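You operate a simulated robot arm through the tools that you are given. There is no shell and no other tool.

You are at the controls of a simulated two-armed robot. One attempt, no reset.

## Task
Pick up the thin rod with one hand, pass it to the other hand and put it on the left top shelf of the long grey rack.
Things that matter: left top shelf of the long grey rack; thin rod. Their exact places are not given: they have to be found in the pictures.

The check looks at the end state, three seconds after you hand in, the way a careful person would. Anything else that was tipped, shoved, dropped, spilled or broken makes it a failure.

## Robot
Two 7-joint arms with three-finger grippers on one trunk, on a base that moves. Base frame: it is fixed to the floor where the robot stands at the start and does not move with it; the origin is under the middle of the robot, x ahead of it, y to its left, z up. Readings come in m, degrees, newtons and seconds.
The left shoulder is at the start at [0.03, 0.124, 1.058], the right one opposite. With the tool pointing down near the work surface each hand reaches from about 0.1 to 0.78 m from the robot's upright axis, wherever it stands, measured 20 degrees to its own side. Places, roughly: left top shelf of the long grey rack [4.7, 2.6, 1.6]. Payload 2.2 kg a hand.
Tool frame (each hand has its own): the origin (TCP) lies between the finger pads and is the grasp point; the fingertips stand 0.028 m ahead of it; z points along the fingers, y is the line along which they close. The gripper opens to 0.102 m; its body begins 0.071 m behind the TCP.
Orientation is that of the tool frame in the base frame, as a unit quaternion [x, y, z, w]. With the fingers straight down and closing along the base's y, the tool's x points along the base's -x, its y along +y and its z along -z.

## Interface
- The arms move only by the tool play_rows. It takes "left_steps", "right_steps" or both (then of equal length, played together; a hand with none holds still); each is a list of rows, each a list of 7 numbers: the shift along the tool's x, y, z in units of 25 mm (1.0 is 25 mm), then the turn, a rotation vector about the tool's x, y, z in units of 5 degrees (1.0 is 5 degrees), then the finger opening in mm, from 0 to 102. In form: [[dx, dy, dz, wx, wy, wz, claw], ...]. A call has 1 to 20 rows; each row shifts and turns the commanded pose from where the row before left it, along the tool's axes as they then stand. A call with a number of a shift or a turn outside -1 to 1 is refused whole. Rows are played at 5 a second. More than 0.05 m and 8.6 degrees between two rows, or a gripper value outside its range, and nothing of the call is played. A pose out of reach is approached as far as the arm can. The call stops where the force on the tool passes 40 N (or 10 N more than at its start, if that is more) or the arm is blocked; 0.2 s more then pass. Each finger travels about 0.1436 m/s and halts on what it meets, pressing with about 30 N; the grip force reading is that of the motor and also rises with nothing between the fingers. The clock runs only during rows and for 0.2 s after the last one: add rows that do not move to give the fingers time. It gives the time, the measured TCP pose, the force on the tool (base axes), the opening and the grip force at its end, in the units of the frame above (readings bear some noise), with the torque about the TCP (base axes, N m) and any sound that the robot's microphone picked up, and new pictures: "views" is both (left out), scene, wrist or none (wrist: the cameras of the hands that moved).
- Cameras (640 x 400 px; columns grow to the right, rows downward): "scene" is now at [0.0432, 0.0118, 1.7714]; the picture's right is [0.20, -0.98, 0.00], its down [-0.72, -0.15, -0.68] and it looks along [0.66, 0.13, -0.74] (base axes); focal length 262 px, centre (320, 200). "left" rides on the left gripper at [0.072, 0.038, -0.086] in its tool frame; the picture's right is [-0.46, 0.89, 0.00], its down [-0.60, -0.32, -0.73] and it looks along [-0.65, -0.34, 0.68] (tool axes); focal length 256 px, centre (320, 200). "right" rides on the right gripper at [0.069, 0.044, -0.086] in its tool frame; the picture's right is [-0.53, 0.85, 0.00], its down [-0.58, -0.36, -0.73] and it looks along [-0.62, -0.39, 0.68] (tool axes); focal length 256 px, centre (320, 200).
- move_column(by): moves the trunk up (or, below 0, down) by that many m; the arms and the scene camera ride with it, the base frame stays. It gives what a move gives, with no picture.
- roll_base(legs): drives the robot by 1 to 6 legs, each [ahead, left, turn to the left] in m, m and degrees, along the robot's own axes; the way and the turn of a leg run together, so that a leg with both is an arc; at most 1.5 m and 180 degrees a leg. The arms and the cameras ride along, it lands a little off, and it stops where it bumps. It gives what a move gives, and a new picture of the scene camera.
- aim_head(pan, tilt): turns the head with the scene camera to pan (to the left, within 143 degrees either way) and tilt (down, from -29 to 69), counted from straight ahead of the robot. It gives what a move gives, and a new picture of the scene camera.
- measure_at(camera, pixels): for up to 12 pixels [column, row] of the newest picture of that camera ("zoom" is the newest enlarged one), the place [x, y, z] in the base frame of the surface seen there, good to about 0.003 m, but the place of the scene camera against the robot may be out by one fixed shift of up to 0.012 m in any direction. It takes no simulated time.
- zoom(camera, box): a new picture of the part [left, top, right, bottom] of that camera's present view, enlarged. It takes no simulated time.
- finish_job(): hands the job in; it is judged then, once.

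Open the grippers and draw the arms clear of the work before you hand the job in, unless the task says otherwise.

The tools are called after ">>>" by a JSON object that holds its "fn" and its "kwargs". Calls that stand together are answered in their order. play_rows: Moves the arms, as the interface text tells. Its arguments: {"type":"object","properties":{"left_steps":{"type":"array"},"right_steps":{"type":"array"},"views":{"type":"string","enum":["both","scene","wrist","none"]}},"required":[]} The other tools are called the same way: move_column (by) moves the trunk up or down; roll_base (legs) drives the base; aim_head (pan, tilt) turns the head that bears the scene camera; measure_at (camera, pixels) gives the place of the surface under pixels of a picture; zoom (camera, box) takes an enlarged picture of a part of a camera's view; finish_job () hands the job in.

At the start:

```text
t: 0.0
left_tcp_pos: [0.401, 0.3678, 1.3292]
left_tool_rot: [0.0, 1.0, 0.001, -0.001]
left_force: [0.4, 0.6, 0.5]
left_ft_torque: [0.0, 0.0, 0.0]
left_grip_width: 0.1021
left_grip_force: 0.1
right_tcp_pos: [0.5676, -0.0528, 1.2937]
right_tool_rot: [0.001, 1.0, 0.001, 0.001]
right_force: [0.0, 0.2, 0.8]
right_ft_torque: [0.0, 0.04, -0.02]
right_grip_width: 0.1019
right_grip_force: 0.1
trunk travel left (down, up): [-0.3, 0.24]
robot x, y, heading: [-0.0019, 0.0025, -0.2]
head pan, tilt (commanded): [11.5, 47.4]
```

scene: 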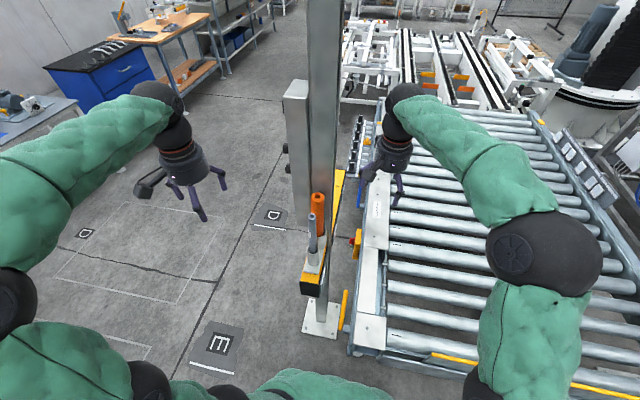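
right: 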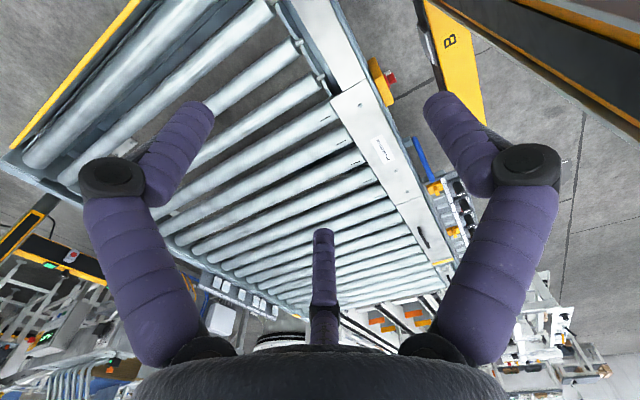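
left: 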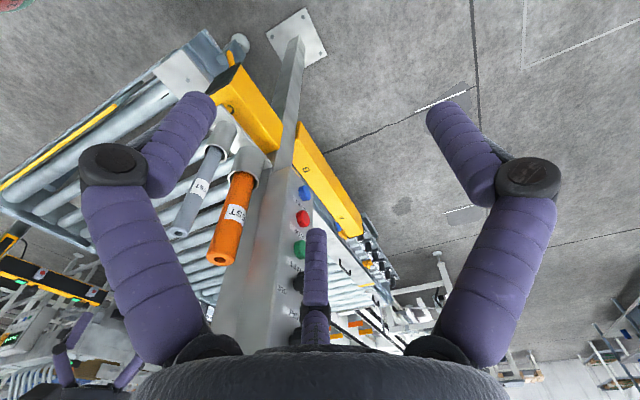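

The scene shows an orange thick rod and a thinner grey one in holders near (315, 230). I zoom in on them to inspect.

>>> {"fn": "zoom", "kwargs": {"camera": "scene", "box": [260, 160, 380, 340]}}

>>> {"fn": "zoom", "kwargs": {"camera": "left", "box": [140, 60, 340, 290]}}

>>> {"fn": "measure_at", "kwargs": {"camera": "scene", "pixels": [[312, 217], [312, 240], [313, 262], [318, 196], [318, 225], [310, 285], [320, 320], [300, 100], [320, 60], [340, 170]]}}

>>> {"fn": "measure_at", "kwargs": {"camera": "left", "pixels": [[180, 230], [198, 190], [215, 155], [225, 135], [218, 262], [240, 190], [247, 165], [255, 155]]}}

```text
2.22 times, centred on (320, 250) of scene
```

zoom: 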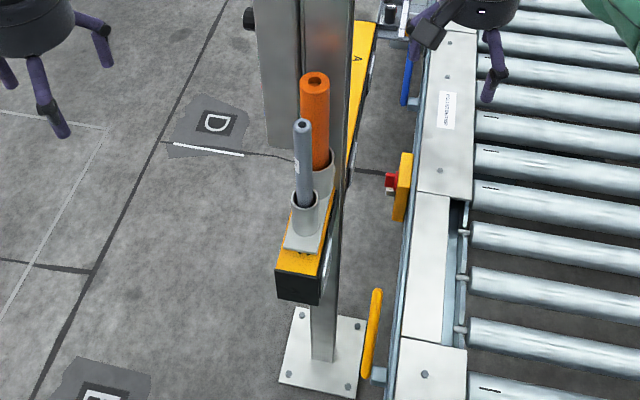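

```text
1.74 times, centred on (240, 175) of left
```

zoom: 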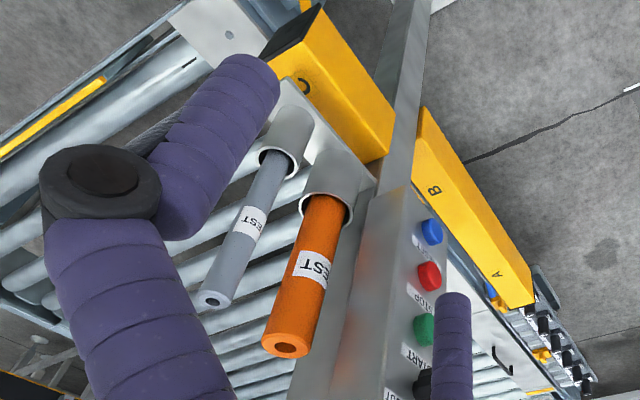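

```text
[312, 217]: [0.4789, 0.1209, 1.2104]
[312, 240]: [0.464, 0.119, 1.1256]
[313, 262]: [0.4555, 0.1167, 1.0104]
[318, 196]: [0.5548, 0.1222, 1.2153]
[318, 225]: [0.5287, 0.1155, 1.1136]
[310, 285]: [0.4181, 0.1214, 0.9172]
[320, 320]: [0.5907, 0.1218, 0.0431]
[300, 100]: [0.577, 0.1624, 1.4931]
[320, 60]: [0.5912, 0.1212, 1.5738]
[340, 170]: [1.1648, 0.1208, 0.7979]
```

```text
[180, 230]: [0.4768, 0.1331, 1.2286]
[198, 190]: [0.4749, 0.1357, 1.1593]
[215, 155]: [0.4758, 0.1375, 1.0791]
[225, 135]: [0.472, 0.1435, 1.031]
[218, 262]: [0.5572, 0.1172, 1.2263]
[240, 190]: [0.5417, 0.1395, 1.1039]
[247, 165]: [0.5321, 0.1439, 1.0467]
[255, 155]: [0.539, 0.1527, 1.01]
```

The grey rod (top ≈ [0.478, 0.125, 1.22]) is thinner than the orange one. Next I look toward the rack at about pan 29° to learn the surroundings.

>>> {"fn": "aim_head", "kwargs": {"pan": 29, "tilt": 10}}

```text
t: 1.0
left_tcp_pos: [0.4013, 0.3664, 1.3297]
left_tool_rot: [0.0, 1.0, 0.0, 0.001]
left_force: [-0.4, 0.1, -0.2]
left_ft_torque: [-0.02, 0.0, 0.0]
left_grip_width: 0.1018
left_grip_force: 0.0
right_tcp_pos: [0.5677, -0.053, 1.2926]
right_tool_rot: [0.001, 1.0, 0.0, 0.0]
right_force: [0.0, -0.6, -1.0]
right_ft_torque: [0.0, 0.0, 0.02]
right_grip_width: 0.1019
right_grip_force: 0.1
trunk travel left (down, up): [-0.3, 0.24]
robot x, y, heading: [-0.0031, -0.0004, -0.2]
head pan, tilt (commanded): [29.0, 10.0]
```

scene: 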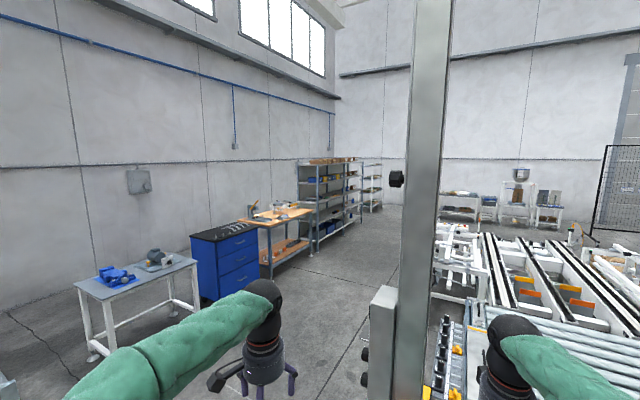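

I zoom on the grey rack around (335, 195) and measure the route toward it.

>>> {"fn": "zoom", "kwargs": {"camera": "scene", "box": [230, 140, 410, 280]}}

>>> {"fn": "measure_at", "kwargs": {"camera": "scene", "pixels": [[300, 168], [322, 163], [318, 255], [362, 160], [335, 160], [362, 222], [308, 252], [310, 210], [262, 277], [205, 300], [380, 165], [360, 200]]}}

```text
2.86 times, centred on (320, 210) of scene
```

zoom: 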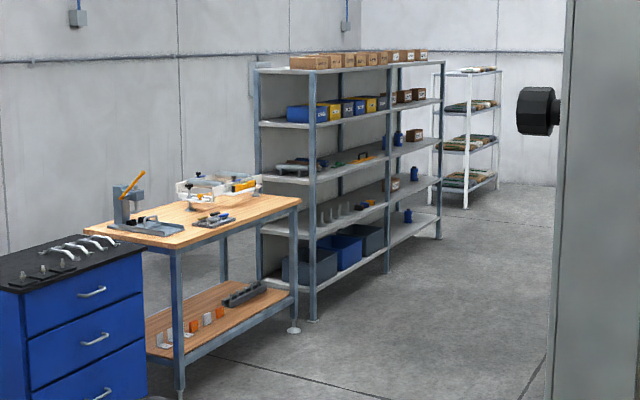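

```text
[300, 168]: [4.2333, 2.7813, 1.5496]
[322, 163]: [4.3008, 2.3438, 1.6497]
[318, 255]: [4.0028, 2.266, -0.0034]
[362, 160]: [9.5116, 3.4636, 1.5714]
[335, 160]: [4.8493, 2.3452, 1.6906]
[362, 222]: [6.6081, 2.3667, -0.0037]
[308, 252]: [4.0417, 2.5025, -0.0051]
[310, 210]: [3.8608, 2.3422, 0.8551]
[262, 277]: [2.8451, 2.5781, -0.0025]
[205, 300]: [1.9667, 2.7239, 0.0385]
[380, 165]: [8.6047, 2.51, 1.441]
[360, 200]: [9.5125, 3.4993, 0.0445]
```

The rack has two bays along x (3.9–6.6 m), with its front at y≈2.27 and its top at z≈1.65. Before I back up to give the arm room, I check what is behind the robot.

>>> {"fn": "aim_head", "kwargs": {"pan": 140, "tilt": 35}}

>>> {"fn": "aim_head", "kwargs": {"pan": -140, "tilt": 35}}

>>> {"fn": "aim_head", "kwargs": {"pan": 75, "tilt": 35}}

```text
t: 2.9
left_tcp_pos: [0.4024, 0.3677, 1.3305]
left_tool_rot: [0.0, 1.0, 0.0, 0.0]
left_force: [-0.6, -0.5, 0.8]
left_ft_torque: [0.0, -0.01, -0.02]
left_grip_width: 0.1021
left_grip_force: 0.1
right_tcp_pos: [0.5678, -0.0524, 1.2942]
right_tool_rot: [0.0, 1.0, 0.0, 0.001]
right_force: [-0.4, 0.2, -0.8]
right_ft_torque: [-0.02, 0.0, 0.05]
right_grip_width: 0.1021
right_grip_force: 0.1
trunk travel left (down, up): [-0.3, 0.24]
robot x, y, heading: [-0.0035, -0.0014, 0.0]
head pan, tilt (commanded): [140.0, 35.0]
```

scene: 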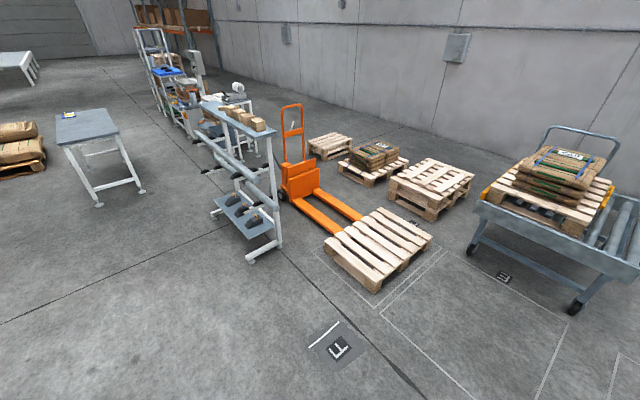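

```text
t: 6.8
left_tcp_pos: [0.401, 0.3687, 1.3292]
left_tool_rot: [-0.001, 1.0, 0.0, 0.0]
left_force: [-0.7, 0.4, 0.5]
left_ft_torque: [0.03, 0.02, 0.01]
left_grip_width: 0.1016
left_grip_force: 0.0
right_tcp_pos: [0.5672, -0.0522, 1.2943]
right_tool_rot: [0.001, 1.0, 0.0, 0.0]
right_force: [0.0, 1.1, 1.0]
right_ft_torque: [0.01, -0.03, 0.06]
right_grip_width: 0.102
right_grip_force: 0.1
trunk travel left (down, up): [-0.3, 0.24]
robot x, y, heading: [0.0001, -0.0016, 0.2]
head pan, tilt (commanded): [-140.0, 35.0]
```

scene: 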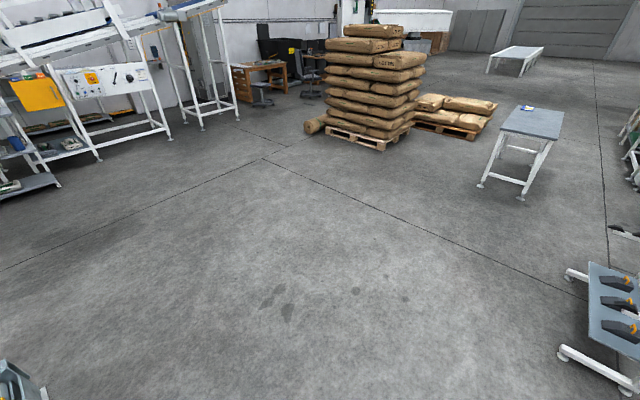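

```text
t: 9.9
left_tcp_pos: [0.4005, 0.3674, 1.3297]
left_tool_rot: [0.0, 1.0, 0.0, 0.0]
left_force: [0.0, 0.0, -0.6]
left_ft_torque: [0.01, -0.01, 0.02]
left_grip_width: 0.1021
left_grip_force: 0.1
right_tcp_pos: [0.5669, -0.0518, 1.2936]
right_tool_rot: [0.0, 1.0, 0.0, 0.0]
right_force: [0.4, 0.5, 0.0]
right_ft_torque: [0.03, -0.02, 0.0]
right_grip_width: 0.102
right_grip_force: 0.1
trunk travel left (down, up): [-0.3, 0.24]
robot x, y, heading: [-0.0024, -0.0021, 0.2]
head pan, tilt (commanded): [75.0, 35.0]
```

scene: 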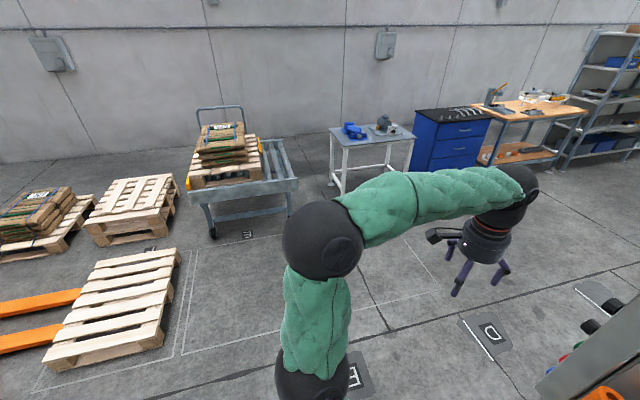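

Behind the robot the floor is clear for well over a metre. I back up 0.25 m so the left hand can come in horizontally along +x, and look back at the rods.

>>> {"fn": "roll_base", "kwargs": {"legs": [[-0.25, 0, 0]]}}

>>> {"fn": "aim_head", "kwargs": {"pan": 8, "tilt": 38}}

```text
t: 11.7
left_tcp_pos: [0.1539, 0.3674, 1.3295]
left_tool_rot: [0.0, 1.0, 0.0, 0.0]
left_force: [-0.7, 0.5, -0.4]
left_ft_torque: [-0.02, -0.03, -0.02]
left_grip_width: 0.1022
left_grip_force: 0.1
right_tcp_pos: [0.319, -0.054, 1.2938]
right_tool_rot: [0.0, 1.0, 0.0, 0.0]
right_force: [-0.5, 0.1, -0.4]
right_ft_torque: [0.01, -0.05, 0.01]
right_grip_width: 0.1018
right_grip_force: 0.1
trunk travel left (down, up): [-0.3, 0.24]
robot x, y, heading: [-0.2506, 0.0024, -0.3]
head pan, tilt (commanded): [75.0, 35.0]
```

scene: 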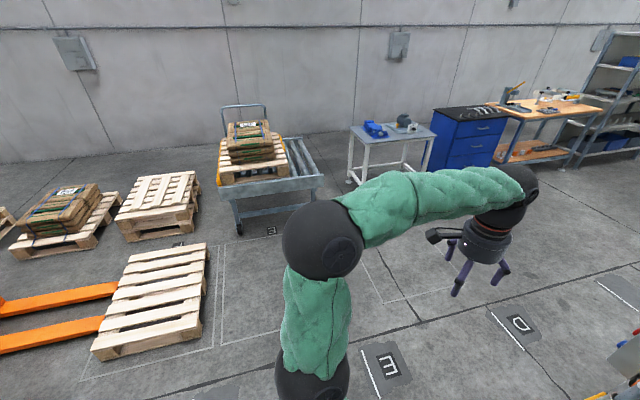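

```text
t: 13.1
left_tcp_pos: [0.1547, 0.3674, 1.3299]
left_tool_rot: [0.001, 1.0, 0.0, 0.0]
left_force: [0.6, 0.2, -0.1]
left_ft_torque: [-0.04, 0.02, 0.03]
left_grip_width: 0.1023
left_grip_force: 0.1
right_tcp_pos: [0.3211, -0.0529, 1.2935]
right_tool_rot: [0.002, 1.0, 0.0, 0.0]
right_force: [0.5, 0.5, -0.8]
right_ft_torque: [0.01, 0.01, 0.04]
right_grip_width: 0.102
right_grip_force: 0.1
trunk travel left (down, up): [-0.3, 0.24]
robot x, y, heading: [-0.2449, 0.0001, -0.1]
head pan, tilt (commanded): [8.0, 38.0]
```

scene: 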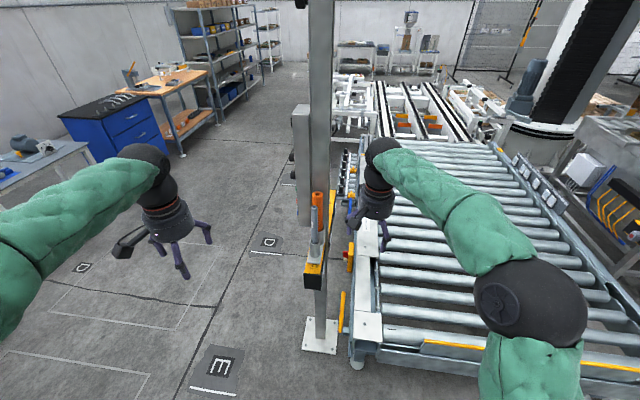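

The rods sit near (315, 235) now. I zoom in and measure.

>>> {"fn": "zoom", "kwargs": {"camera": "scene", "box": [280, 180, 352, 300]}}

```text
3.33 times, centred on (316, 240) of scene
```

zoom: 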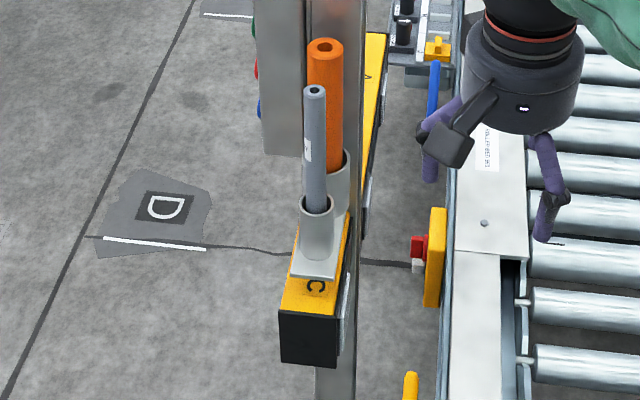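

>>> {"fn": "measure_at", "kwargs": {"camera": "zoom", "pixels": [[315, 105], [314, 150], [315, 190], [305, 130], [325, 130], [316, 205], [316, 240], [325, 55], [325, 140], [302, 215], [333, 215], [315, 270]]}}

>>> {"fn": "measure_at", "kwargs": {"camera": "zoom", "pixels": [[309, 89], [315, 87], [322, 89], [315, 96], [308, 200], [322, 200], [308, 46], [340, 46], [302, 208], [331, 208], [315, 198], [316, 216]]}}

```text
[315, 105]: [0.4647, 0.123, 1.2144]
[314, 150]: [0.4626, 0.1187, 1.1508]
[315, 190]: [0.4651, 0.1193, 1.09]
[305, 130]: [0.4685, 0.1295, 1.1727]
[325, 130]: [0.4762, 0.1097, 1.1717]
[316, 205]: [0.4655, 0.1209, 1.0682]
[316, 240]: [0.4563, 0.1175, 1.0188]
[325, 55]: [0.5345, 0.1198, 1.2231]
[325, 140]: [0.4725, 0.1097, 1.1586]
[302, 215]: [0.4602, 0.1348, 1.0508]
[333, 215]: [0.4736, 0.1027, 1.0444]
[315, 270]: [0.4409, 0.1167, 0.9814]
```

```text
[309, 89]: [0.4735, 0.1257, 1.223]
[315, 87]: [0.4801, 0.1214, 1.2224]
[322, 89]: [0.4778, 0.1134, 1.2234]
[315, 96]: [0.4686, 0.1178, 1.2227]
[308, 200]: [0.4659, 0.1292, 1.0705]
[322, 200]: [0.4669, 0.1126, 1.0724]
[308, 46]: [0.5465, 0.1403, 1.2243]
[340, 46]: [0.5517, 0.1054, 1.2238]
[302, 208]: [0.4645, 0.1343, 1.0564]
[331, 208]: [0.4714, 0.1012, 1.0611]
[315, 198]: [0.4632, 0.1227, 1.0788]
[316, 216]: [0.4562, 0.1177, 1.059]
```

The rod is about 22 mm thick, centred near (0.478, 0.123) and standing from the tube rim at z≈1.065 up to 1.225. I close the left gripper in free air to 20 mm to see how its three fingers come together.

>>> {"fn": "play_rows", "kwargs": {"left_steps": [[0, 0, 0, 0, 0, 0, 20], [0, 0, 0, 0, 0, 0, 20], [0, 0, 0, 0, 0, 0, 20]], "views": "both"}}

```text
t: 13.9
left_tcp_pos: [0.1545, 0.3679, 1.3296]
left_tool_rot: [0.001, 1.0, 0.0, 0.0]
left_force: [-0.4, -0.1, -0.7]
left_ft_torque: [0.02, 0.01, -0.01]
left_grip_width: 0.02
left_grip_force: 0.1
right_tcp_pos: [0.3201, -0.0528, 1.2926]
right_tool_rot: [0.001, 1.0, 0.0, 0.001]
right_force: [0.1, 0.1, -0.2]
right_ft_torque: [-0.02, -0.01, -0.02]
right_grip_width: 0.102
right_grip_force: 0.1
trunk travel left (down, up): [-0.3, 0.24]
robot x, y, heading: [-0.2452, 0.0018, -0.1]
head pan, tilt (commanded): [8.0, 38.0]
```

scene: 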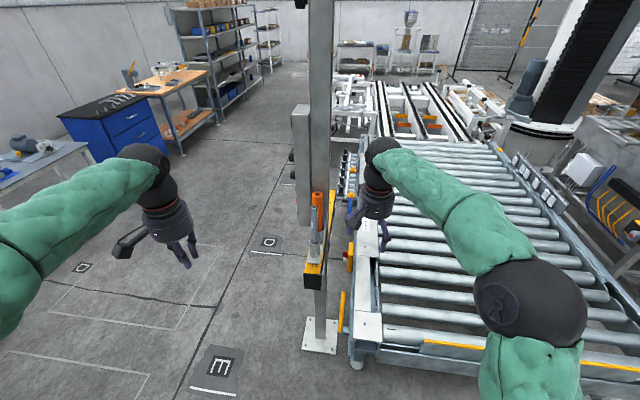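
left: 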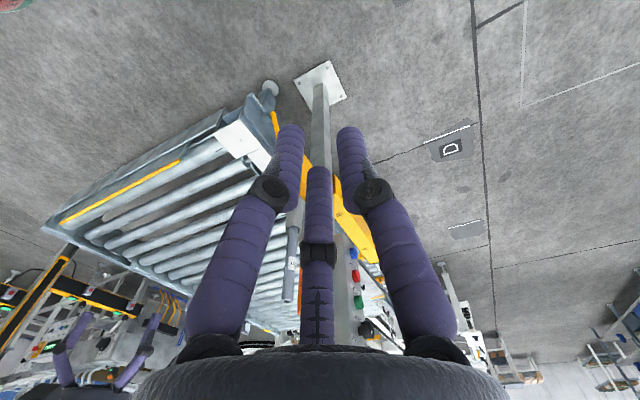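

The fingers close concentrically (thumb at tool +y, two others at ±30° toward −y), so the rod can be taken from above like in a chuck. I move the right hand 0.2 m to the right out of the way and reopen the left fingers, turning the left hand 30° about its z so that the orange rod will lie in a gap between fingers.

>>> {"fn": "play_rows", "kwargs": {"left_steps": [[0, 0, 0, 0, 0, 1, 102], [0, 0, 0, 0, 0, 1, 102], [0, 0, 0, 0, 0, 1, 102], [0, 0, 0, 0, 0, 1, 102], [0, 0, 0, 0, 0, 1, 102], [0, 0, 0, 0, 0, 1, 102], [0, 0, -1, 0, 0, 0, 102], [0, 0, -0.5, 0, 0, 0, 102], [0, 0, 0, 0, 0, 0, 102]], "right_steps": [[0, -1, 0, 0, 0, 0, 102], [0, -1, 0, 0, 0, 0, 102], [0, -1, 0, 0, 0, 0, 102], [0, -1, 0, 0, 0, 0, 102], [0, -1, 0, 0, 0, 0, 102], [0, -1, 0, 0, 0, 0, 102], [0, -1, 0, 0, 0, 0, 102], [0, -1, 0, 0, 0, 0, 102], [0, 0, 0, 0, 0, 0, 102]], "views": "none"}}

>>> {"fn": "roll_base", "kwargs": {"legs": [[0.14, 0, 0]]}}

```text
t: 15.9
left_tcp_pos: [0.1549, 0.3674, 1.367]
left_tool_rot: [0.259, 0.966, 0.001, 0.0]
left_force: [-0.7, 0.0, -0.1]
left_ft_torque: [-0.06, 0.01, 0.0]
left_grip_width: 0.1019
left_grip_force: 0.0
right_tcp_pos: [0.3204, -0.2531, 1.2933]
right_tool_rot: [0.002, 1.0, 0.0, 0.0]
right_force: [-0.4, 0.2, 0.2]
right_ft_torque: [0.02, 0.01, 0.0]
right_grip_width: 0.102
right_grip_force: 0.1
trunk travel left (down, up): [-0.3, 0.24]
robot x, y, heading: [-0.2487, -0.0035, 0.0]
head pan, tilt (commanded): [8.0, 38.0]
```

```text
t: 17.2
left_tcp_pos: [0.2925, 0.368, 1.3671]
left_tool_rot: [0.259, 0.966, 0.0, 0.0]
left_force: [1.7, -0.1, 0.5]
left_ft_torque: [0.01, 0.01, 0.0]
left_grip_width: 0.102
left_grip_force: 0.1
right_tcp_pos: [0.4594, -0.2526, 1.2928]
right_tool_rot: [0.0, 1.0, 0.0, -0.001]
right_force: [0.4, 0.4, -0.3]
right_ft_torque: [0.02, 0.02, 0.0]
right_grip_width: 0.1023
right_grip_force: 0.1
trunk travel left (down, up): [-0.3, 0.24]
robot x, y, heading: [-0.107, -0.0013, 0.0]
head pan, tilt (commanded): [8.0, 38.0]
```

scene: 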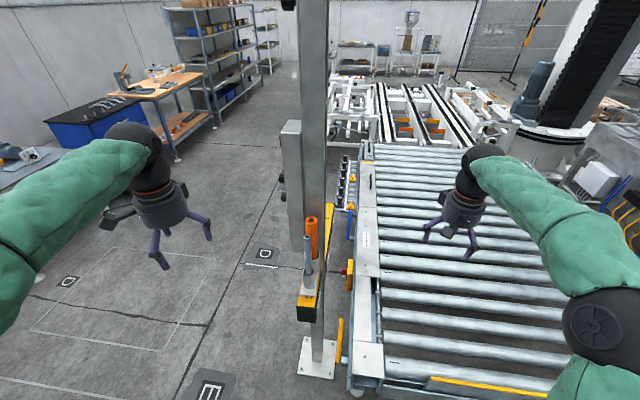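

The left hand is at (0.2925, 0.368, 1.367), fingers well above the rod tops (1.225). I move it about 70 % of the way toward the rod and look with its wrist camera.

>>> {"fn": "play_rows", "kwargs": {"left_steps": [[-1, -0.416, 0, 0, 0, 0, 102], [-1, -0.416, 0, 0, 0, 0, 102], [-1, -0.416, 0, 0, 0, 0, 102], [-1, -0.416, 0, 0, 0, 0, 102], [-1, -0.416, 0, 0, 0, 0, 102], [-1, -0.416, 0, 0, 0, 0, 102], [-1, -0.416, 0, 0, 0, 0, 102], [-1, -0.416, 0, 0, 0, 0, 102], [0, 0, 0, 0, 0, 0, 102]], "views": "both"}}

```text
t: 19.2
left_tcp_pos: [0.4233, 0.1971, 1.3677]
left_tool_rot: [0.259, 0.966, -0.001, 0.0]
left_force: [-0.2, 0.5, -0.8]
left_ft_torque: [0.0, 0.0, 0.02]
left_grip_width: 0.1018
left_grip_force: 0.0
right_tcp_pos: [0.4576, -0.2513, 1.2931]
right_tool_rot: [0.0, 1.0, 0.0, -0.001]
right_force: [0.0, -0.1, -0.4]
right_ft_torque: [-0.02, -0.01, 0.0]
right_grip_width: 0.1019
right_grip_force: 0.0
trunk travel left (down, up): [-0.3, 0.24]
robot x, y, heading: [-0.1112, 0.0003, 0.1]
head pan, tilt (commanded): [8.0, 38.0]
```

scene: 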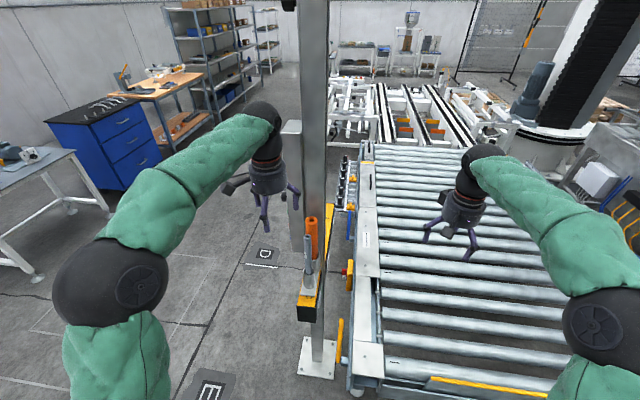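
left: 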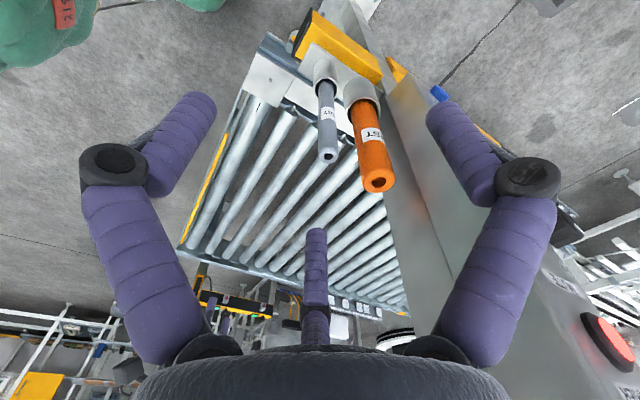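

The wrist view shows the grey rod's hollow end at (328, 157) between the fingers. I zoom there and measure the rod's axis from this camera.

>>> {"fn": "zoom", "kwargs": {"camera": "left", "box": [280, 40, 440, 200]}}

>>> {"fn": "measure_at", "kwargs": {"camera": "left", "pixels": [[328, 157], [320, 157], [336, 157], [328, 149], [328, 164], [327, 130], [326, 100], [377, 182], [371, 140], [318, 85], [335, 85], [430, 230]]}}

```text
2.50 times, centred on (360, 120) of left
```

zoom: 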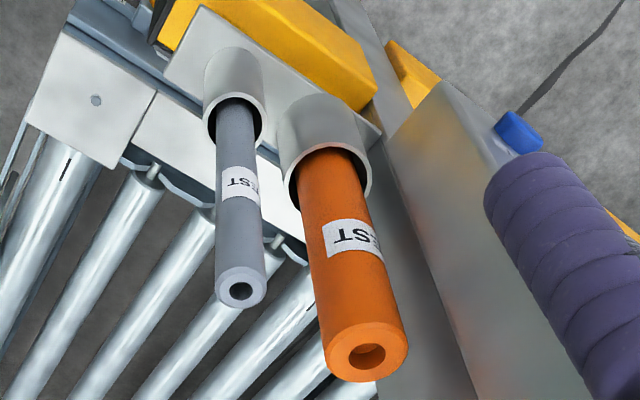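

```text
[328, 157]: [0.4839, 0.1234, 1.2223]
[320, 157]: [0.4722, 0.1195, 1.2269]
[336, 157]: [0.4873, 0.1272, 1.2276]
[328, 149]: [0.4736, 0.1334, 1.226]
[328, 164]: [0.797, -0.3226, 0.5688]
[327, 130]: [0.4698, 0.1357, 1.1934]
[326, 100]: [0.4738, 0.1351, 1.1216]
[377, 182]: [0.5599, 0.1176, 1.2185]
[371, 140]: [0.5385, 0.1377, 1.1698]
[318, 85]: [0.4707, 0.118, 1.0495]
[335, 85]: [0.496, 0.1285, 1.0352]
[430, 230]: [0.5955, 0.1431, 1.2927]
```

Averaging the readings, the rod axis is near (0.479, 0.125) with its top at z≈1.2265. I move above it and come down to TCP z≈1.27 (fingertips still above the rod), then check centring.

>>> {"fn": "play_rows", "kwargs": {"left_steps": [[-0.843, -0.346, 0, 0, 0, 0, 102], [-0.843, -0.346, 0, 0, 0, 0, 102], [-0.843, -0.346, 0, 0, 0, 0, 102], [-0.843, -0.346, 0, 0, 0, 0, 102], [0, 0, 0.8, 0, 0, 0, 102], [0, 0, 0.8, 0, 0, 0, 102], [0, 0, 0.8, 0, 0, 0, 102], [0, 0, 0.8, 0, 0, 0, 102], [0, 0, 0.7, 0, 0, 0, 102], [0, 0, 0, 0, 0, 0, 102]], "views": "both"}}

```text
t: 21.4
left_tcp_pos: [0.4797, 0.1231, 1.2687]
left_tool_rot: [0.259, 0.966, 0.0, 0.001]
left_force: [-0.6, -0.3, 0.3]
left_ft_torque: [-0.01, -0.02, 0.0]
left_grip_width: 0.1021
left_grip_force: 0.0
right_tcp_pos: [0.458, -0.2531, 1.2926]
right_tool_rot: [0.0, 1.0, 0.0, 0.0]
right_force: [0.6, 0.3, -0.5]
right_ft_torque: [-0.02, 0.01, 0.0]
right_grip_width: 0.1021
right_grip_force: 0.0
trunk travel left (down, up): [-0.3, 0.24]
robot x, y, heading: [-0.1107, 0.0035, -0.1]
head pan, tilt (commanded): [8.0, 38.0]
```

scene: 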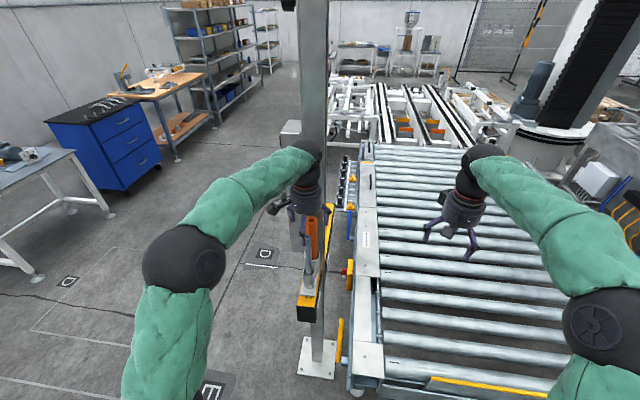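
left: 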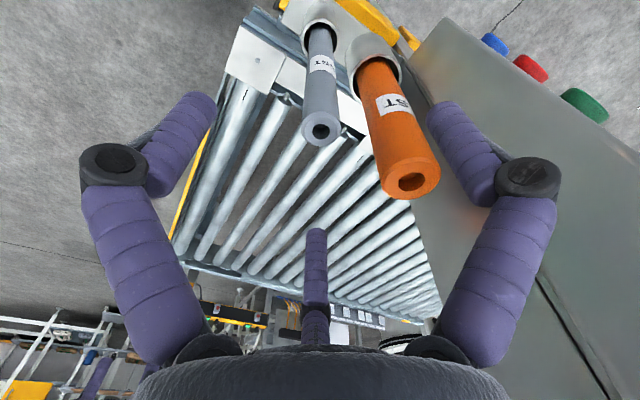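

The rod's ring is centred at about (320, 127). I measure it again for the last few millimetres.

>>> {"fn": "zoom", "kwargs": {"camera": "left", "box": [260, 40, 400, 160]}}

>>> {"fn": "measure_at", "kwargs": {"camera": "left", "pixels": [[304, 127], [335, 127], [308, 127], [332, 127], [320, 115], [320, 140], [320, 135], [320, 100], [321, 70], [310, 85], [330, 85]]}}

```text
3.33 times, centred on (330, 100) of left
```

zoom: 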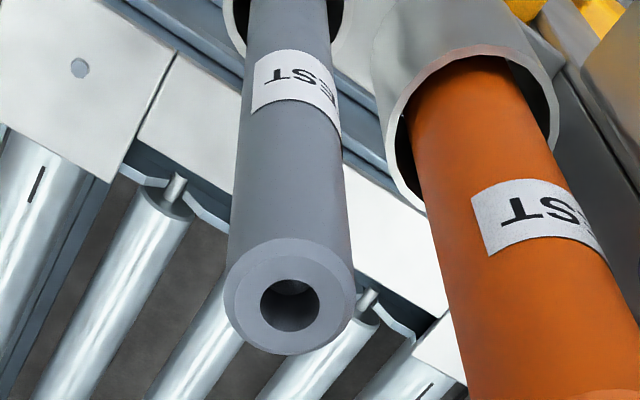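

```text
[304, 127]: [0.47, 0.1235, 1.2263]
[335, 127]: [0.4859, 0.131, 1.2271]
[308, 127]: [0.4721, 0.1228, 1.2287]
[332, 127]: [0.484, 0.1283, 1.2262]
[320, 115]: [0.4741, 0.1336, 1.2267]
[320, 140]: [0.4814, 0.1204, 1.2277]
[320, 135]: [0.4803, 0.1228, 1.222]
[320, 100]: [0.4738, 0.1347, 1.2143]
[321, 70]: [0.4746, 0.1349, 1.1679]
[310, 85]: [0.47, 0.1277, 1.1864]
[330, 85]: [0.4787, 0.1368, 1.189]
```

The ring centre is at (0.478, 0.127). I correct by about 4 mm, descend to TCP z≈1.183 and close the fingers on the rod.

>>> {"fn": "play_rows", "kwargs": {"left_steps": [[0.137, 0.1, 0, 0, 0, 0, 102], [0, 0, 0.686, 0, 0, 0, 102], [0, 0, 0.686, 0, 0, 0, 102], [0, 0, 0.686, 0, 0, 0, 102], [0, 0, 0.686, 0, 0, 0, 102], [0, 0, 0.686, 0, 0, 0, 102], [0, 0, 0, 0, 0, 0, 102]], "views": "both"}}

```text
t: 23.0
left_tcp_pos: [0.4794, 0.1275, 1.1835]
left_tool_rot: [0.259, 0.966, 0.0, 0.0]
left_force: [0.4, 0.0, 0.4]
left_ft_torque: [0.01, 0.01, 0.03]
left_grip_width: 0.1021
left_grip_force: 0.1
right_tcp_pos: [0.458, -0.2527, 1.2923]
right_tool_rot: [0.001, 1.0, 0.0, 0.0]
right_force: [-0.3, -0.1, 0.2]
right_ft_torque: [0.02, -0.02, -0.01]
right_grip_width: 0.1021
right_grip_force: 0.1
trunk travel left (down, up): [-0.3, 0.24]
robot x, y, heading: [-0.1123, -0.0015, -0.2]
head pan, tilt (commanded): [8.0, 38.0]
```

scene: 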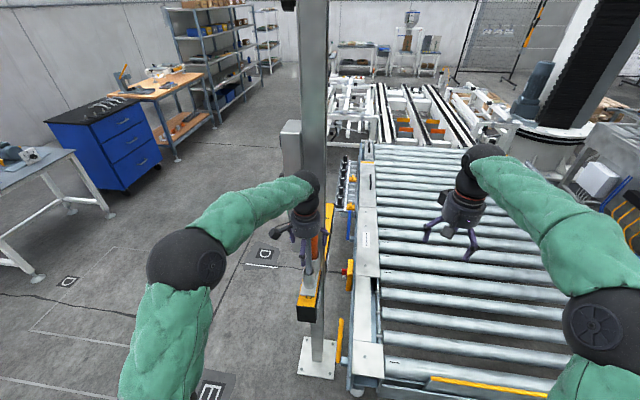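
left: 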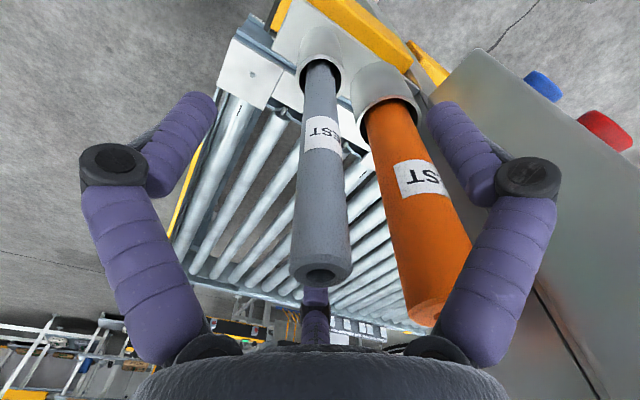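

The rod stands between the three fingers and the orange one lies in the gap between two of them, clear. I close the left fingers on the grey rod.

>>> {"fn": "play_rows", "kwargs": {"left_steps": [[0, 0, 0, 0, 0, 0, 60], [0, 0, 0, 0, 0, 0, 35], [0, 0, 0, 0, 0, 0, 20], [0, 0, 0, 0, 0, 0, 5], [0, 0, 0, 0, 0, 0, 0], [0, 0, 0, 0, 0, 0, 0]], "views": "both"}}

```text
t: 24.4
left_tcp_pos: [0.479, 0.1274, 1.1843]
left_tool_rot: [0.259, 0.966, 0.0, 0.001]
left_force: [0.5, 0.3, 0.6]
left_ft_torque: [0.0, 0.01, -0.02]
left_grip_width: 0.0218
left_grip_force: 30.4
right_tcp_pos: [0.4583, -0.2518, 1.2931]
right_tool_rot: [0.0, 1.0, -0.001, 0.0]
right_force: [0.1, -0.2, -0.4]
right_ft_torque: [-0.05, -0.01, 0.0]
right_grip_width: 0.1018
right_grip_force: 0.1
trunk travel left (down, up): [-0.3, 0.24]
robot x, y, heading: [-0.1081, -0.0016, 0.1]
head pan, tilt (commanded): [8.0, 38.0]
```

scene: 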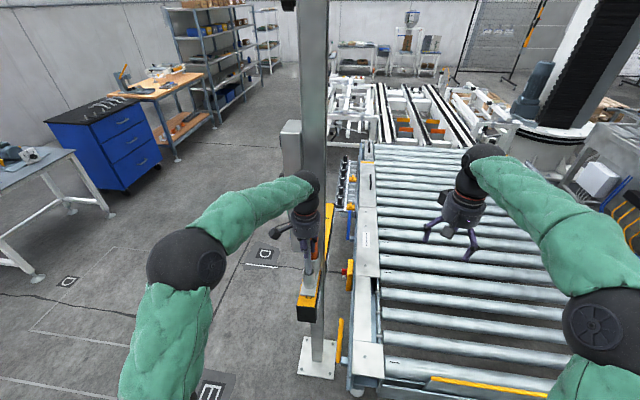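
left: 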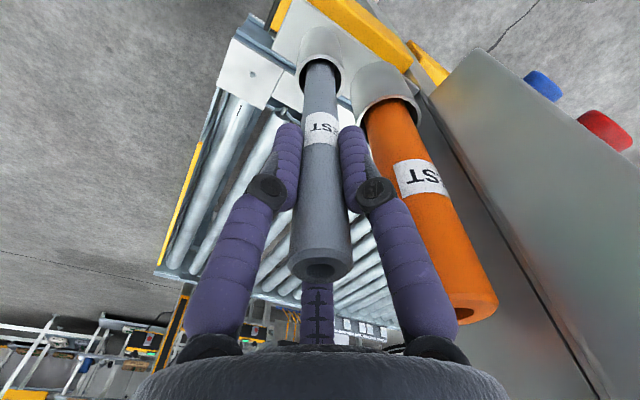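

The fingers hold the rod (opening 21.8 mm, 30 N). I lift it straight up 0.05 m first and check that it slides out of the tube with the hand.

>>> {"fn": "play_rows", "kwargs": {"left_steps": [[0, 0, -0.4, 0, 0, 0, 0], [0, 0, -0.4, 0, 0, 0, 0], [0, 0, -0.4, 0, 0, 0, 0], [0, 0, -0.4, 0, 0, 0, 0], [0, 0, -0.4, 0, 0, 0, 0], [0, 0, 0, 0, 0, 0, 0]], "views": "both"}}

```text
t: 25.8
left_tcp_pos: [0.4786, 0.127, 1.2337]
left_tool_rot: [0.258, 0.966, 0.0, -0.001]
left_force: [0.7, 0.0, -0.6]
left_ft_torque: [0.0, -0.01, 0.0]
left_grip_width: 0.0219
left_grip_force: 29.6
right_tcp_pos: [0.4591, -0.2521, 1.2926]
right_tool_rot: [0.0, 1.0, 0.0, 0.0]
right_force: [-0.2, -1.1, -0.9]
right_ft_torque: [0.0, -0.03, 0.02]
right_grip_width: 0.1019
right_grip_force: 0.0
trunk travel left (down, up): [-0.3, 0.24]
robot x, y, heading: [-0.1098, -0.0005, 0.0]
head pan, tilt (commanded): [8.0, 38.0]
```

scene: 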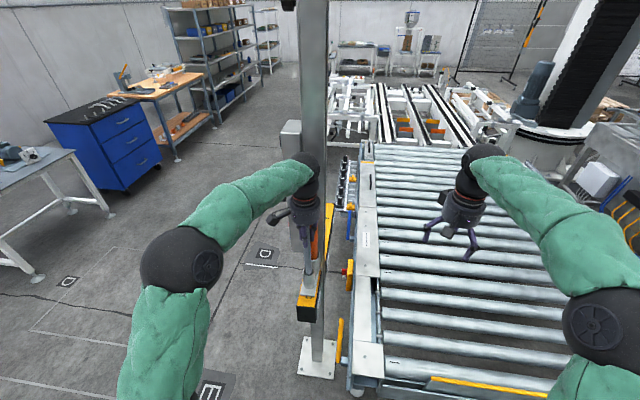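
left: 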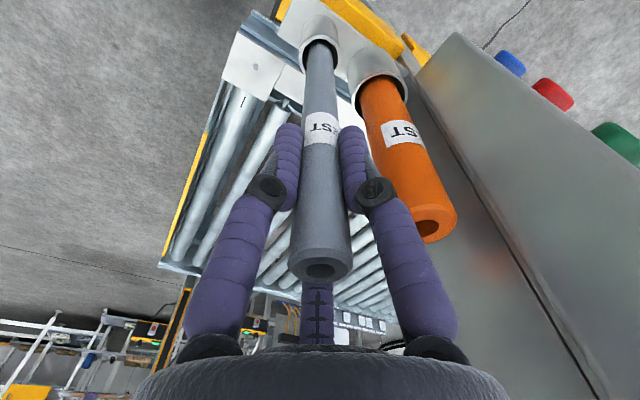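

The rod came up with the hand. I raise the trunk 0.16 m to pull it fully out of the tube.

>>> {"fn": "move_column", "kwargs": {"by": 0.16}}

>>> {"fn": "play_rows", "kwargs": {"left_steps": [[0, 0, 0, 0, 0, 0, 0]], "views": "both"}}

```text
t: 27.6
left_tcp_pos: [0.4794, 0.1278, 1.3928]
left_tool_rot: [0.259, 0.966, 0.0, 0.001]
left_force: [-0.2, 0.5, -1.0]
left_ft_torque: [0.01, -0.03, -0.01]
left_grip_width: 0.0217
left_grip_force: 30.0
right_tcp_pos: [0.4583, -0.2527, 1.4521]
right_tool_rot: [0.0, 1.0, 0.0, 0.0]
right_force: [0.5, 0.0, 0.8]
right_ft_torque: [0.01, -0.04, 0.03]
right_grip_width: 0.1021
right_grip_force: 0.0
trunk travel left (down, up): [-0.46, 0.08]
robot x, y, heading: [-0.1078, -0.0052, 0.2]
head pan, tilt (commanded): [8.0, 38.0]
```

```text
t: 28.0
left_tcp_pos: [0.4787, 0.1281, 1.3934]
left_tool_rot: [0.259, 0.966, 0.0, 0.001]
left_force: [-0.6, 0.4, -0.6]
left_ft_torque: [0.05, 0.01, -0.05]
left_grip_width: 0.022
left_grip_force: 30.0
right_tcp_pos: [0.4585, -0.252, 1.4517]
right_tool_rot: [0.0, 1.0, 0.0, 0.001]
right_force: [0.1, -0.1, -0.7]
right_ft_torque: [0.01, 0.01, -0.02]
right_grip_width: 0.1019
right_grip_force: 0.0
trunk travel left (down, up): [-0.46, 0.08]
robot x, y, heading: [-0.1114, 0.0009, 0.1]
head pan, tilt (commanded): [8.0, 38.0]
```

scene: 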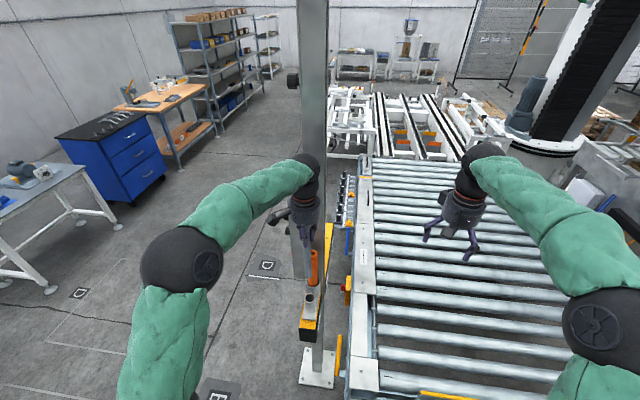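
left: 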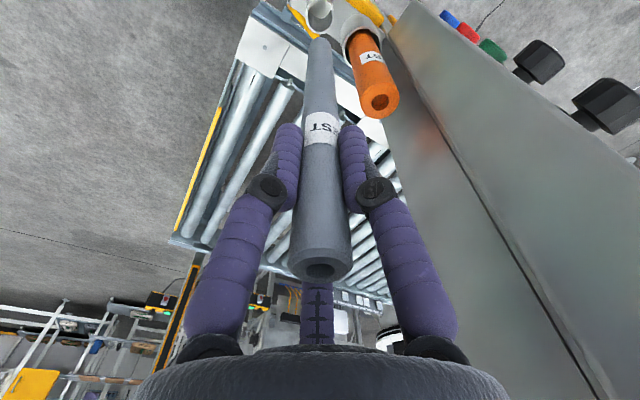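

The tube at (310, 297) is empty and the rod's lower end shows at (320, 38) in the wrist view. I zoom in and measure the rod's lower end.

>>> {"fn": "zoom", "kwargs": {"camera": "scene", "box": [260, 180, 360, 330]}}

>>> {"fn": "measure_at", "kwargs": {"camera": "left", "pixels": [[320, 42], [319, 50], [320, 70], [320, 160], [320, 260], [320, 270], [320, 38]]}}

```text
2.67 times, centred on (310, 255) of scene
```

zoom: 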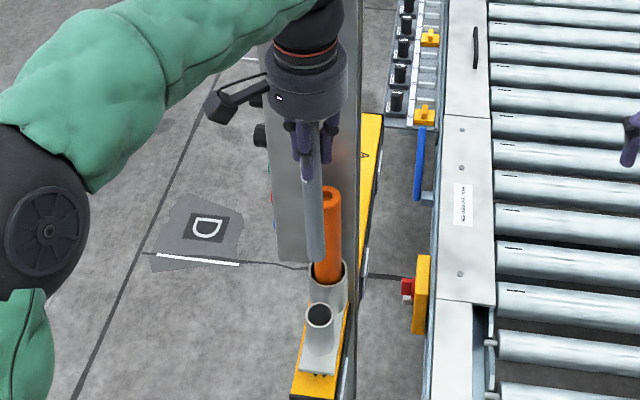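

```text
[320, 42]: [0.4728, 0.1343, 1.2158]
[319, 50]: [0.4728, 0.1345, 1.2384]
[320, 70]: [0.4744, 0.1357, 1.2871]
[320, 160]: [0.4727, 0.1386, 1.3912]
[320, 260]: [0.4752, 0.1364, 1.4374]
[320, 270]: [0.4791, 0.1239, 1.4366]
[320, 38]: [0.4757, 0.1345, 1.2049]
```

The rod spans z 1.20–1.437 in the left hand (0.235 m long, gripped 0.044 m below its top). I back the robot 0.5 m away from the post for the handover.

>>> {"fn": "roll_base", "kwargs": {"legs": [[-0.5, 0, 0]]}}

```text
t: 31.0
left_tcp_pos: [-0.025, 0.1278, 1.3923]
left_tool_rot: [0.257, 0.966, 0.0, 0.0]
left_force: [-0.6, -0.4, -0.8]
left_ft_torque: [0.02, -0.02, 0.0]
left_grip_width: 0.0217
left_grip_force: 29.6
right_tcp_pos: [-0.042, -0.2518, 1.4517]
right_tool_rot: [-0.002, 1.0, 0.0, 0.0]
right_force: [0.4, -0.8, -0.7]
right_ft_torque: [-0.01, 0.01, 0.0]
right_grip_width: 0.1019
right_grip_force: 0.0
trunk travel left (down, up): [-0.46, 0.08]
robot x, y, heading: [-0.6115, -0.0027, 0.3]
head pan, tilt (commanded): [8.0, 38.0]
```

scene: 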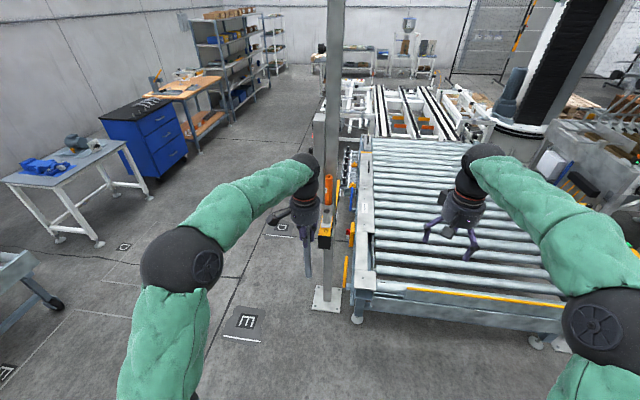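

There is free space around the arms now. I keep the left hand still and pitch the right hand up by 90° so that its fingers point forward with tool x down, ready to grip the lower part of the vertical rod.

>>> {"fn": "play_rows", "kwargs": {"right_steps": [[0, 0, 0, 0, -1, 0, 102], [0, 0, 0, 0, -1, 0, 102], [0, 0, 0, 0, -1, 0, 102], [0, 0, 0, 0, -1, 0, 102], [0, 0, 0, 0, -1, 0, 102], [0, 0, 0, 0, -1, 0, 102], [0, 0, 0, 0, -1, 0, 102], [0, 0, 0, 0, -1, 0, 102], [0, 0, 0, 0, -1, 0, 102], [0, 0, 0, 0, -1, 0, 102], [0, 0, 0, 0, -1, 0, 102], [0, 0, 0, 0, -1, 0, 102], [0, 0, 0, 0, -1, 0, 102], [0, 0, 0, 0, -1, 0, 102], [0, 0, 0, 0, -1, 0, 102], [0, 0, 0, 0, -1, 0, 102], [0, 0, 0, 0, -1, 0, 102], [0, 0, 0, 0, -1, 0, 102], [0, 0, 0, 0, 0, 0, 102]], "views": "scene"}}

```text
t: 35.0
left_tcp_pos: [-0.0249, 0.128, 1.3933]
left_tool_rot: [0.257, 0.966, 0.0, 0.0]
left_force: [-0.4, -0.2, -0.9]
left_ft_torque: [0.01, 0.0, -0.02]
left_grip_width: 0.0217
left_grip_force: 30.2
right_tcp_pos: [-0.0433, -0.2271, 1.4699]
right_tool_rot: [0.011, 0.742, -0.018, 0.67]
right_force: [0.2, 1.3, -0.7]
right_ft_torque: [0.0, -0.03, 0.01]
right_grip_width: 0.1023
right_grip_force: 0.0
right hand out of reach, approached as far as the arm can: row 16, 17, 18
trunk travel left (down, up): [-0.46, 0.08]
robot x, y, heading: [-0.6133, 0.0001, -0.1]
head pan, tilt (commanded): [8.0, 38.0]
```

scene: 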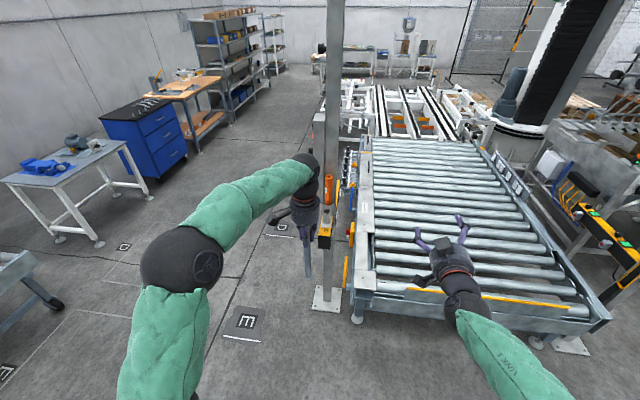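

The right hand nearly reached horizontal (about 84°) before running out of reach at that spot. I lower it along tool x and yaw it 45° to the left, which should ease the arm.

>>> {"fn": "play_rows", "kwargs": {"right_steps": [[0.7, 0, 0, -1, 0, 0, 102], [0.7, 0, 0, -1, 0, 0, 102], [0.7, 0, 0, -1, 0, 0, 102], [0.7, 0, 0, -1, 0, 0, 102], [0.7, 0, 0, -1, 0, 0, 102], [0.7, 0, 0, -1, 0, 0, 102], [0.7, 0, 0, -1, 0, 0, 102], [0.7, 0, 0, -1, 0, 0, 102], [0.7, 0, 0, -1, 0, 0, 102], [0, 0, 0, 0, 0, 0, 102]], "views": "scene"}}

```text
t: 37.2
left_tcp_pos: [-0.0253, 0.1283, 1.3936]
left_tool_rot: [0.258, 0.966, -0.001, 0.001]
left_force: [0.2, -0.1, -1.6]
left_ft_torque: [-0.01, -0.03, -0.04]
left_grip_width: 0.0219
left_grip_force: 30.1
right_tcp_pos: [-0.2812, 0.0938, 1.4285]
right_tool_rot: [-0.25, 0.689, 0.268, 0.625]
right_force: [0.2, -0.7, -0.6]
right_ft_torque: [0.02, 0.02, -0.02]
right_grip_width: 0.1019
right_grip_force: 0.0
right hand out of reach, approached as far as the arm can: row 1, 2, 3, 4, 5, 6, 7, 8, 9
trunk travel left (down, up): [-0.46, 0.08]
robot x, y, heading: [-0.6149, 0.0031, 0.4]
head pan, tilt (commanded): [8.0, 38.0]
```

scene: 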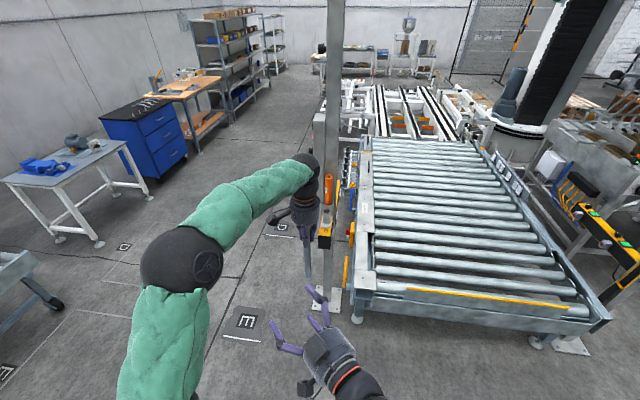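

The right hand got the orientation (pointing forward-left, level) but drifted to (-0.281, 0.094, 1.43). I test small downward moves to see which way its reach opens.

>>> {"fn": "play_rows", "kwargs": {"right_steps": [[0.6, 0, 0, 0, 0, 0, 102], [0.6, 0, 0, 0, 0, 0, 102], [0.6, 0, 0, 0, 0, 0, 102]], "views": "scene"}}

```text
t: 38.0
left_tcp_pos: [-0.0247, 0.1285, 1.394]
left_tool_rot: [0.257, 0.966, 0.0, 0.0]
left_force: [0.4, 0.8, 0.2]
left_ft_torque: [-0.02, -0.03, -0.01]
left_grip_width: 0.022
left_grip_force: 30.3
right_tcp_pos: [-0.2989, 0.0941, 1.3939]
right_tool_rot: [-0.249, 0.689, 0.268, 0.626]
right_force: [-0.1, -0.5, -0.8]
right_ft_torque: [0.01, 0.0, 0.01]
right_grip_width: 0.102
right_grip_force: 0.0
right hand out of reach, approached as far as the arm can: row 1, 2, 3
trunk travel left (down, up): [-0.46, 0.08]
robot x, y, heading: [-0.6096, -0.003, 0.3]
head pan, tilt (commanded): [8.0, 38.0]
```

scene: 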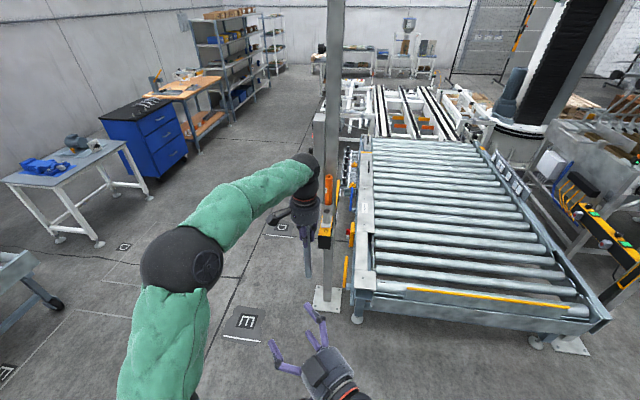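

Still at a limit. I tilt the head down to see the right arm's posture.

>>> {"fn": "aim_head", "kwargs": {"pan": -15, "tilt": 66}}

```text
t: 38.9
left_tcp_pos: [-0.0252, 0.1283, 1.3938]
left_tool_rot: [0.257, 0.966, 0.0, 0.0]
left_force: [0.2, 0.6, -0.9]
left_ft_torque: [-0.01, 0.01, 0.02]
left_grip_width: 0.0217
left_grip_force: 30.1
right_tcp_pos: [-0.2989, 0.0944, 1.3932]
right_tool_rot: [-0.25, 0.689, 0.268, 0.625]
right_force: [-0.2, -0.4, -0.3]
right_ft_torque: [0.01, 0.0, -0.01]
right_grip_width: 0.102
right_grip_force: 0.1
trunk travel left (down, up): [-0.46, 0.08]
robot x, y, heading: [-0.6114, -0.0013, 0.1]
head pan, tilt (commanded): [-15.0, 66.0]
```

scene: 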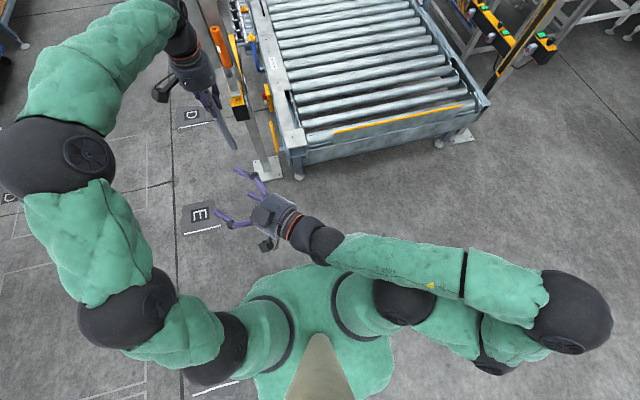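

The right elbow is folded to its limit because the wrist is too near the shoulder. I move the right hand forward and right, away from the rod, to (-0.05, -0.10, 1.36) so the arm can unfold.

>>> {"fn": "play_rows", "kwargs": {"right_steps": [[0.026, -0.96, 0.157, 0, 0, 0, 102], [0.026, -0.96, 0.157, 0, 0, 0, 102], [0.026, -0.96, 0.157, 0, 0, 0, 102], [0.026, -0.96, 0.157, 0, 0, 0, 102], [0.026, -0.96, 0.157, 0, 0, 0, 102], [0.026, -0.96, 0.157, 0, 0, 0, 102], [0.026, -0.96, 0.157, 0, 0, 0, 102], [0.026, -0.96, 0.157, 0, 0, 0, 102], [0.026, -0.96, 0.157, 0, 0, 0, 102], [0.026, -0.96, 0.157, 0, 0, 0, 102], [0.026, -0.96, 0.157, 0, 0, 0, 102], [0.026, -0.96, 0.157, 0, 0, 0, 102], [0.026, -0.96, 0.157, 0, 0, 0, 102], [0, 0, 0, 0, 0, 0, 102]], "views": "scene"}}

```text
t: 41.9
left_tcp_pos: [-0.0249, 0.1291, 1.3925]
left_tool_rot: [0.257, 0.966, 0.0, -0.001]
left_force: [0.5, -0.1, -1.7]
left_ft_torque: [0.0, -0.04, -0.02]
left_grip_width: 0.0219
left_grip_force: 29.6
right_tcp_pos: [-0.269, 0.0908, 1.4512]
right_tool_rot: [-0.249, 0.69, 0.267, 0.625]
right_force: [0.3, -0.1, -0.1]
right_ft_torque: [0.01, -0.01, -0.02]
right_grip_width: 0.1022
right_grip_force: 0.0
right hand out of reach, approached as far as the arm can: row 1, 2, 3, 4, 5, 6, 7, 8, 9, 10, 11, 12, 13
trunk travel left (down, up): [-0.46, 0.08]
robot x, y, heading: [-0.612, -0.0009, 0.0]
head pan, tilt (commanded): [-15.0, 66.0]
```

scene: 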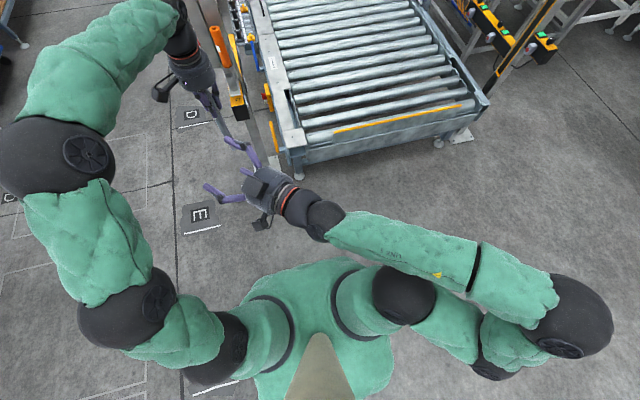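

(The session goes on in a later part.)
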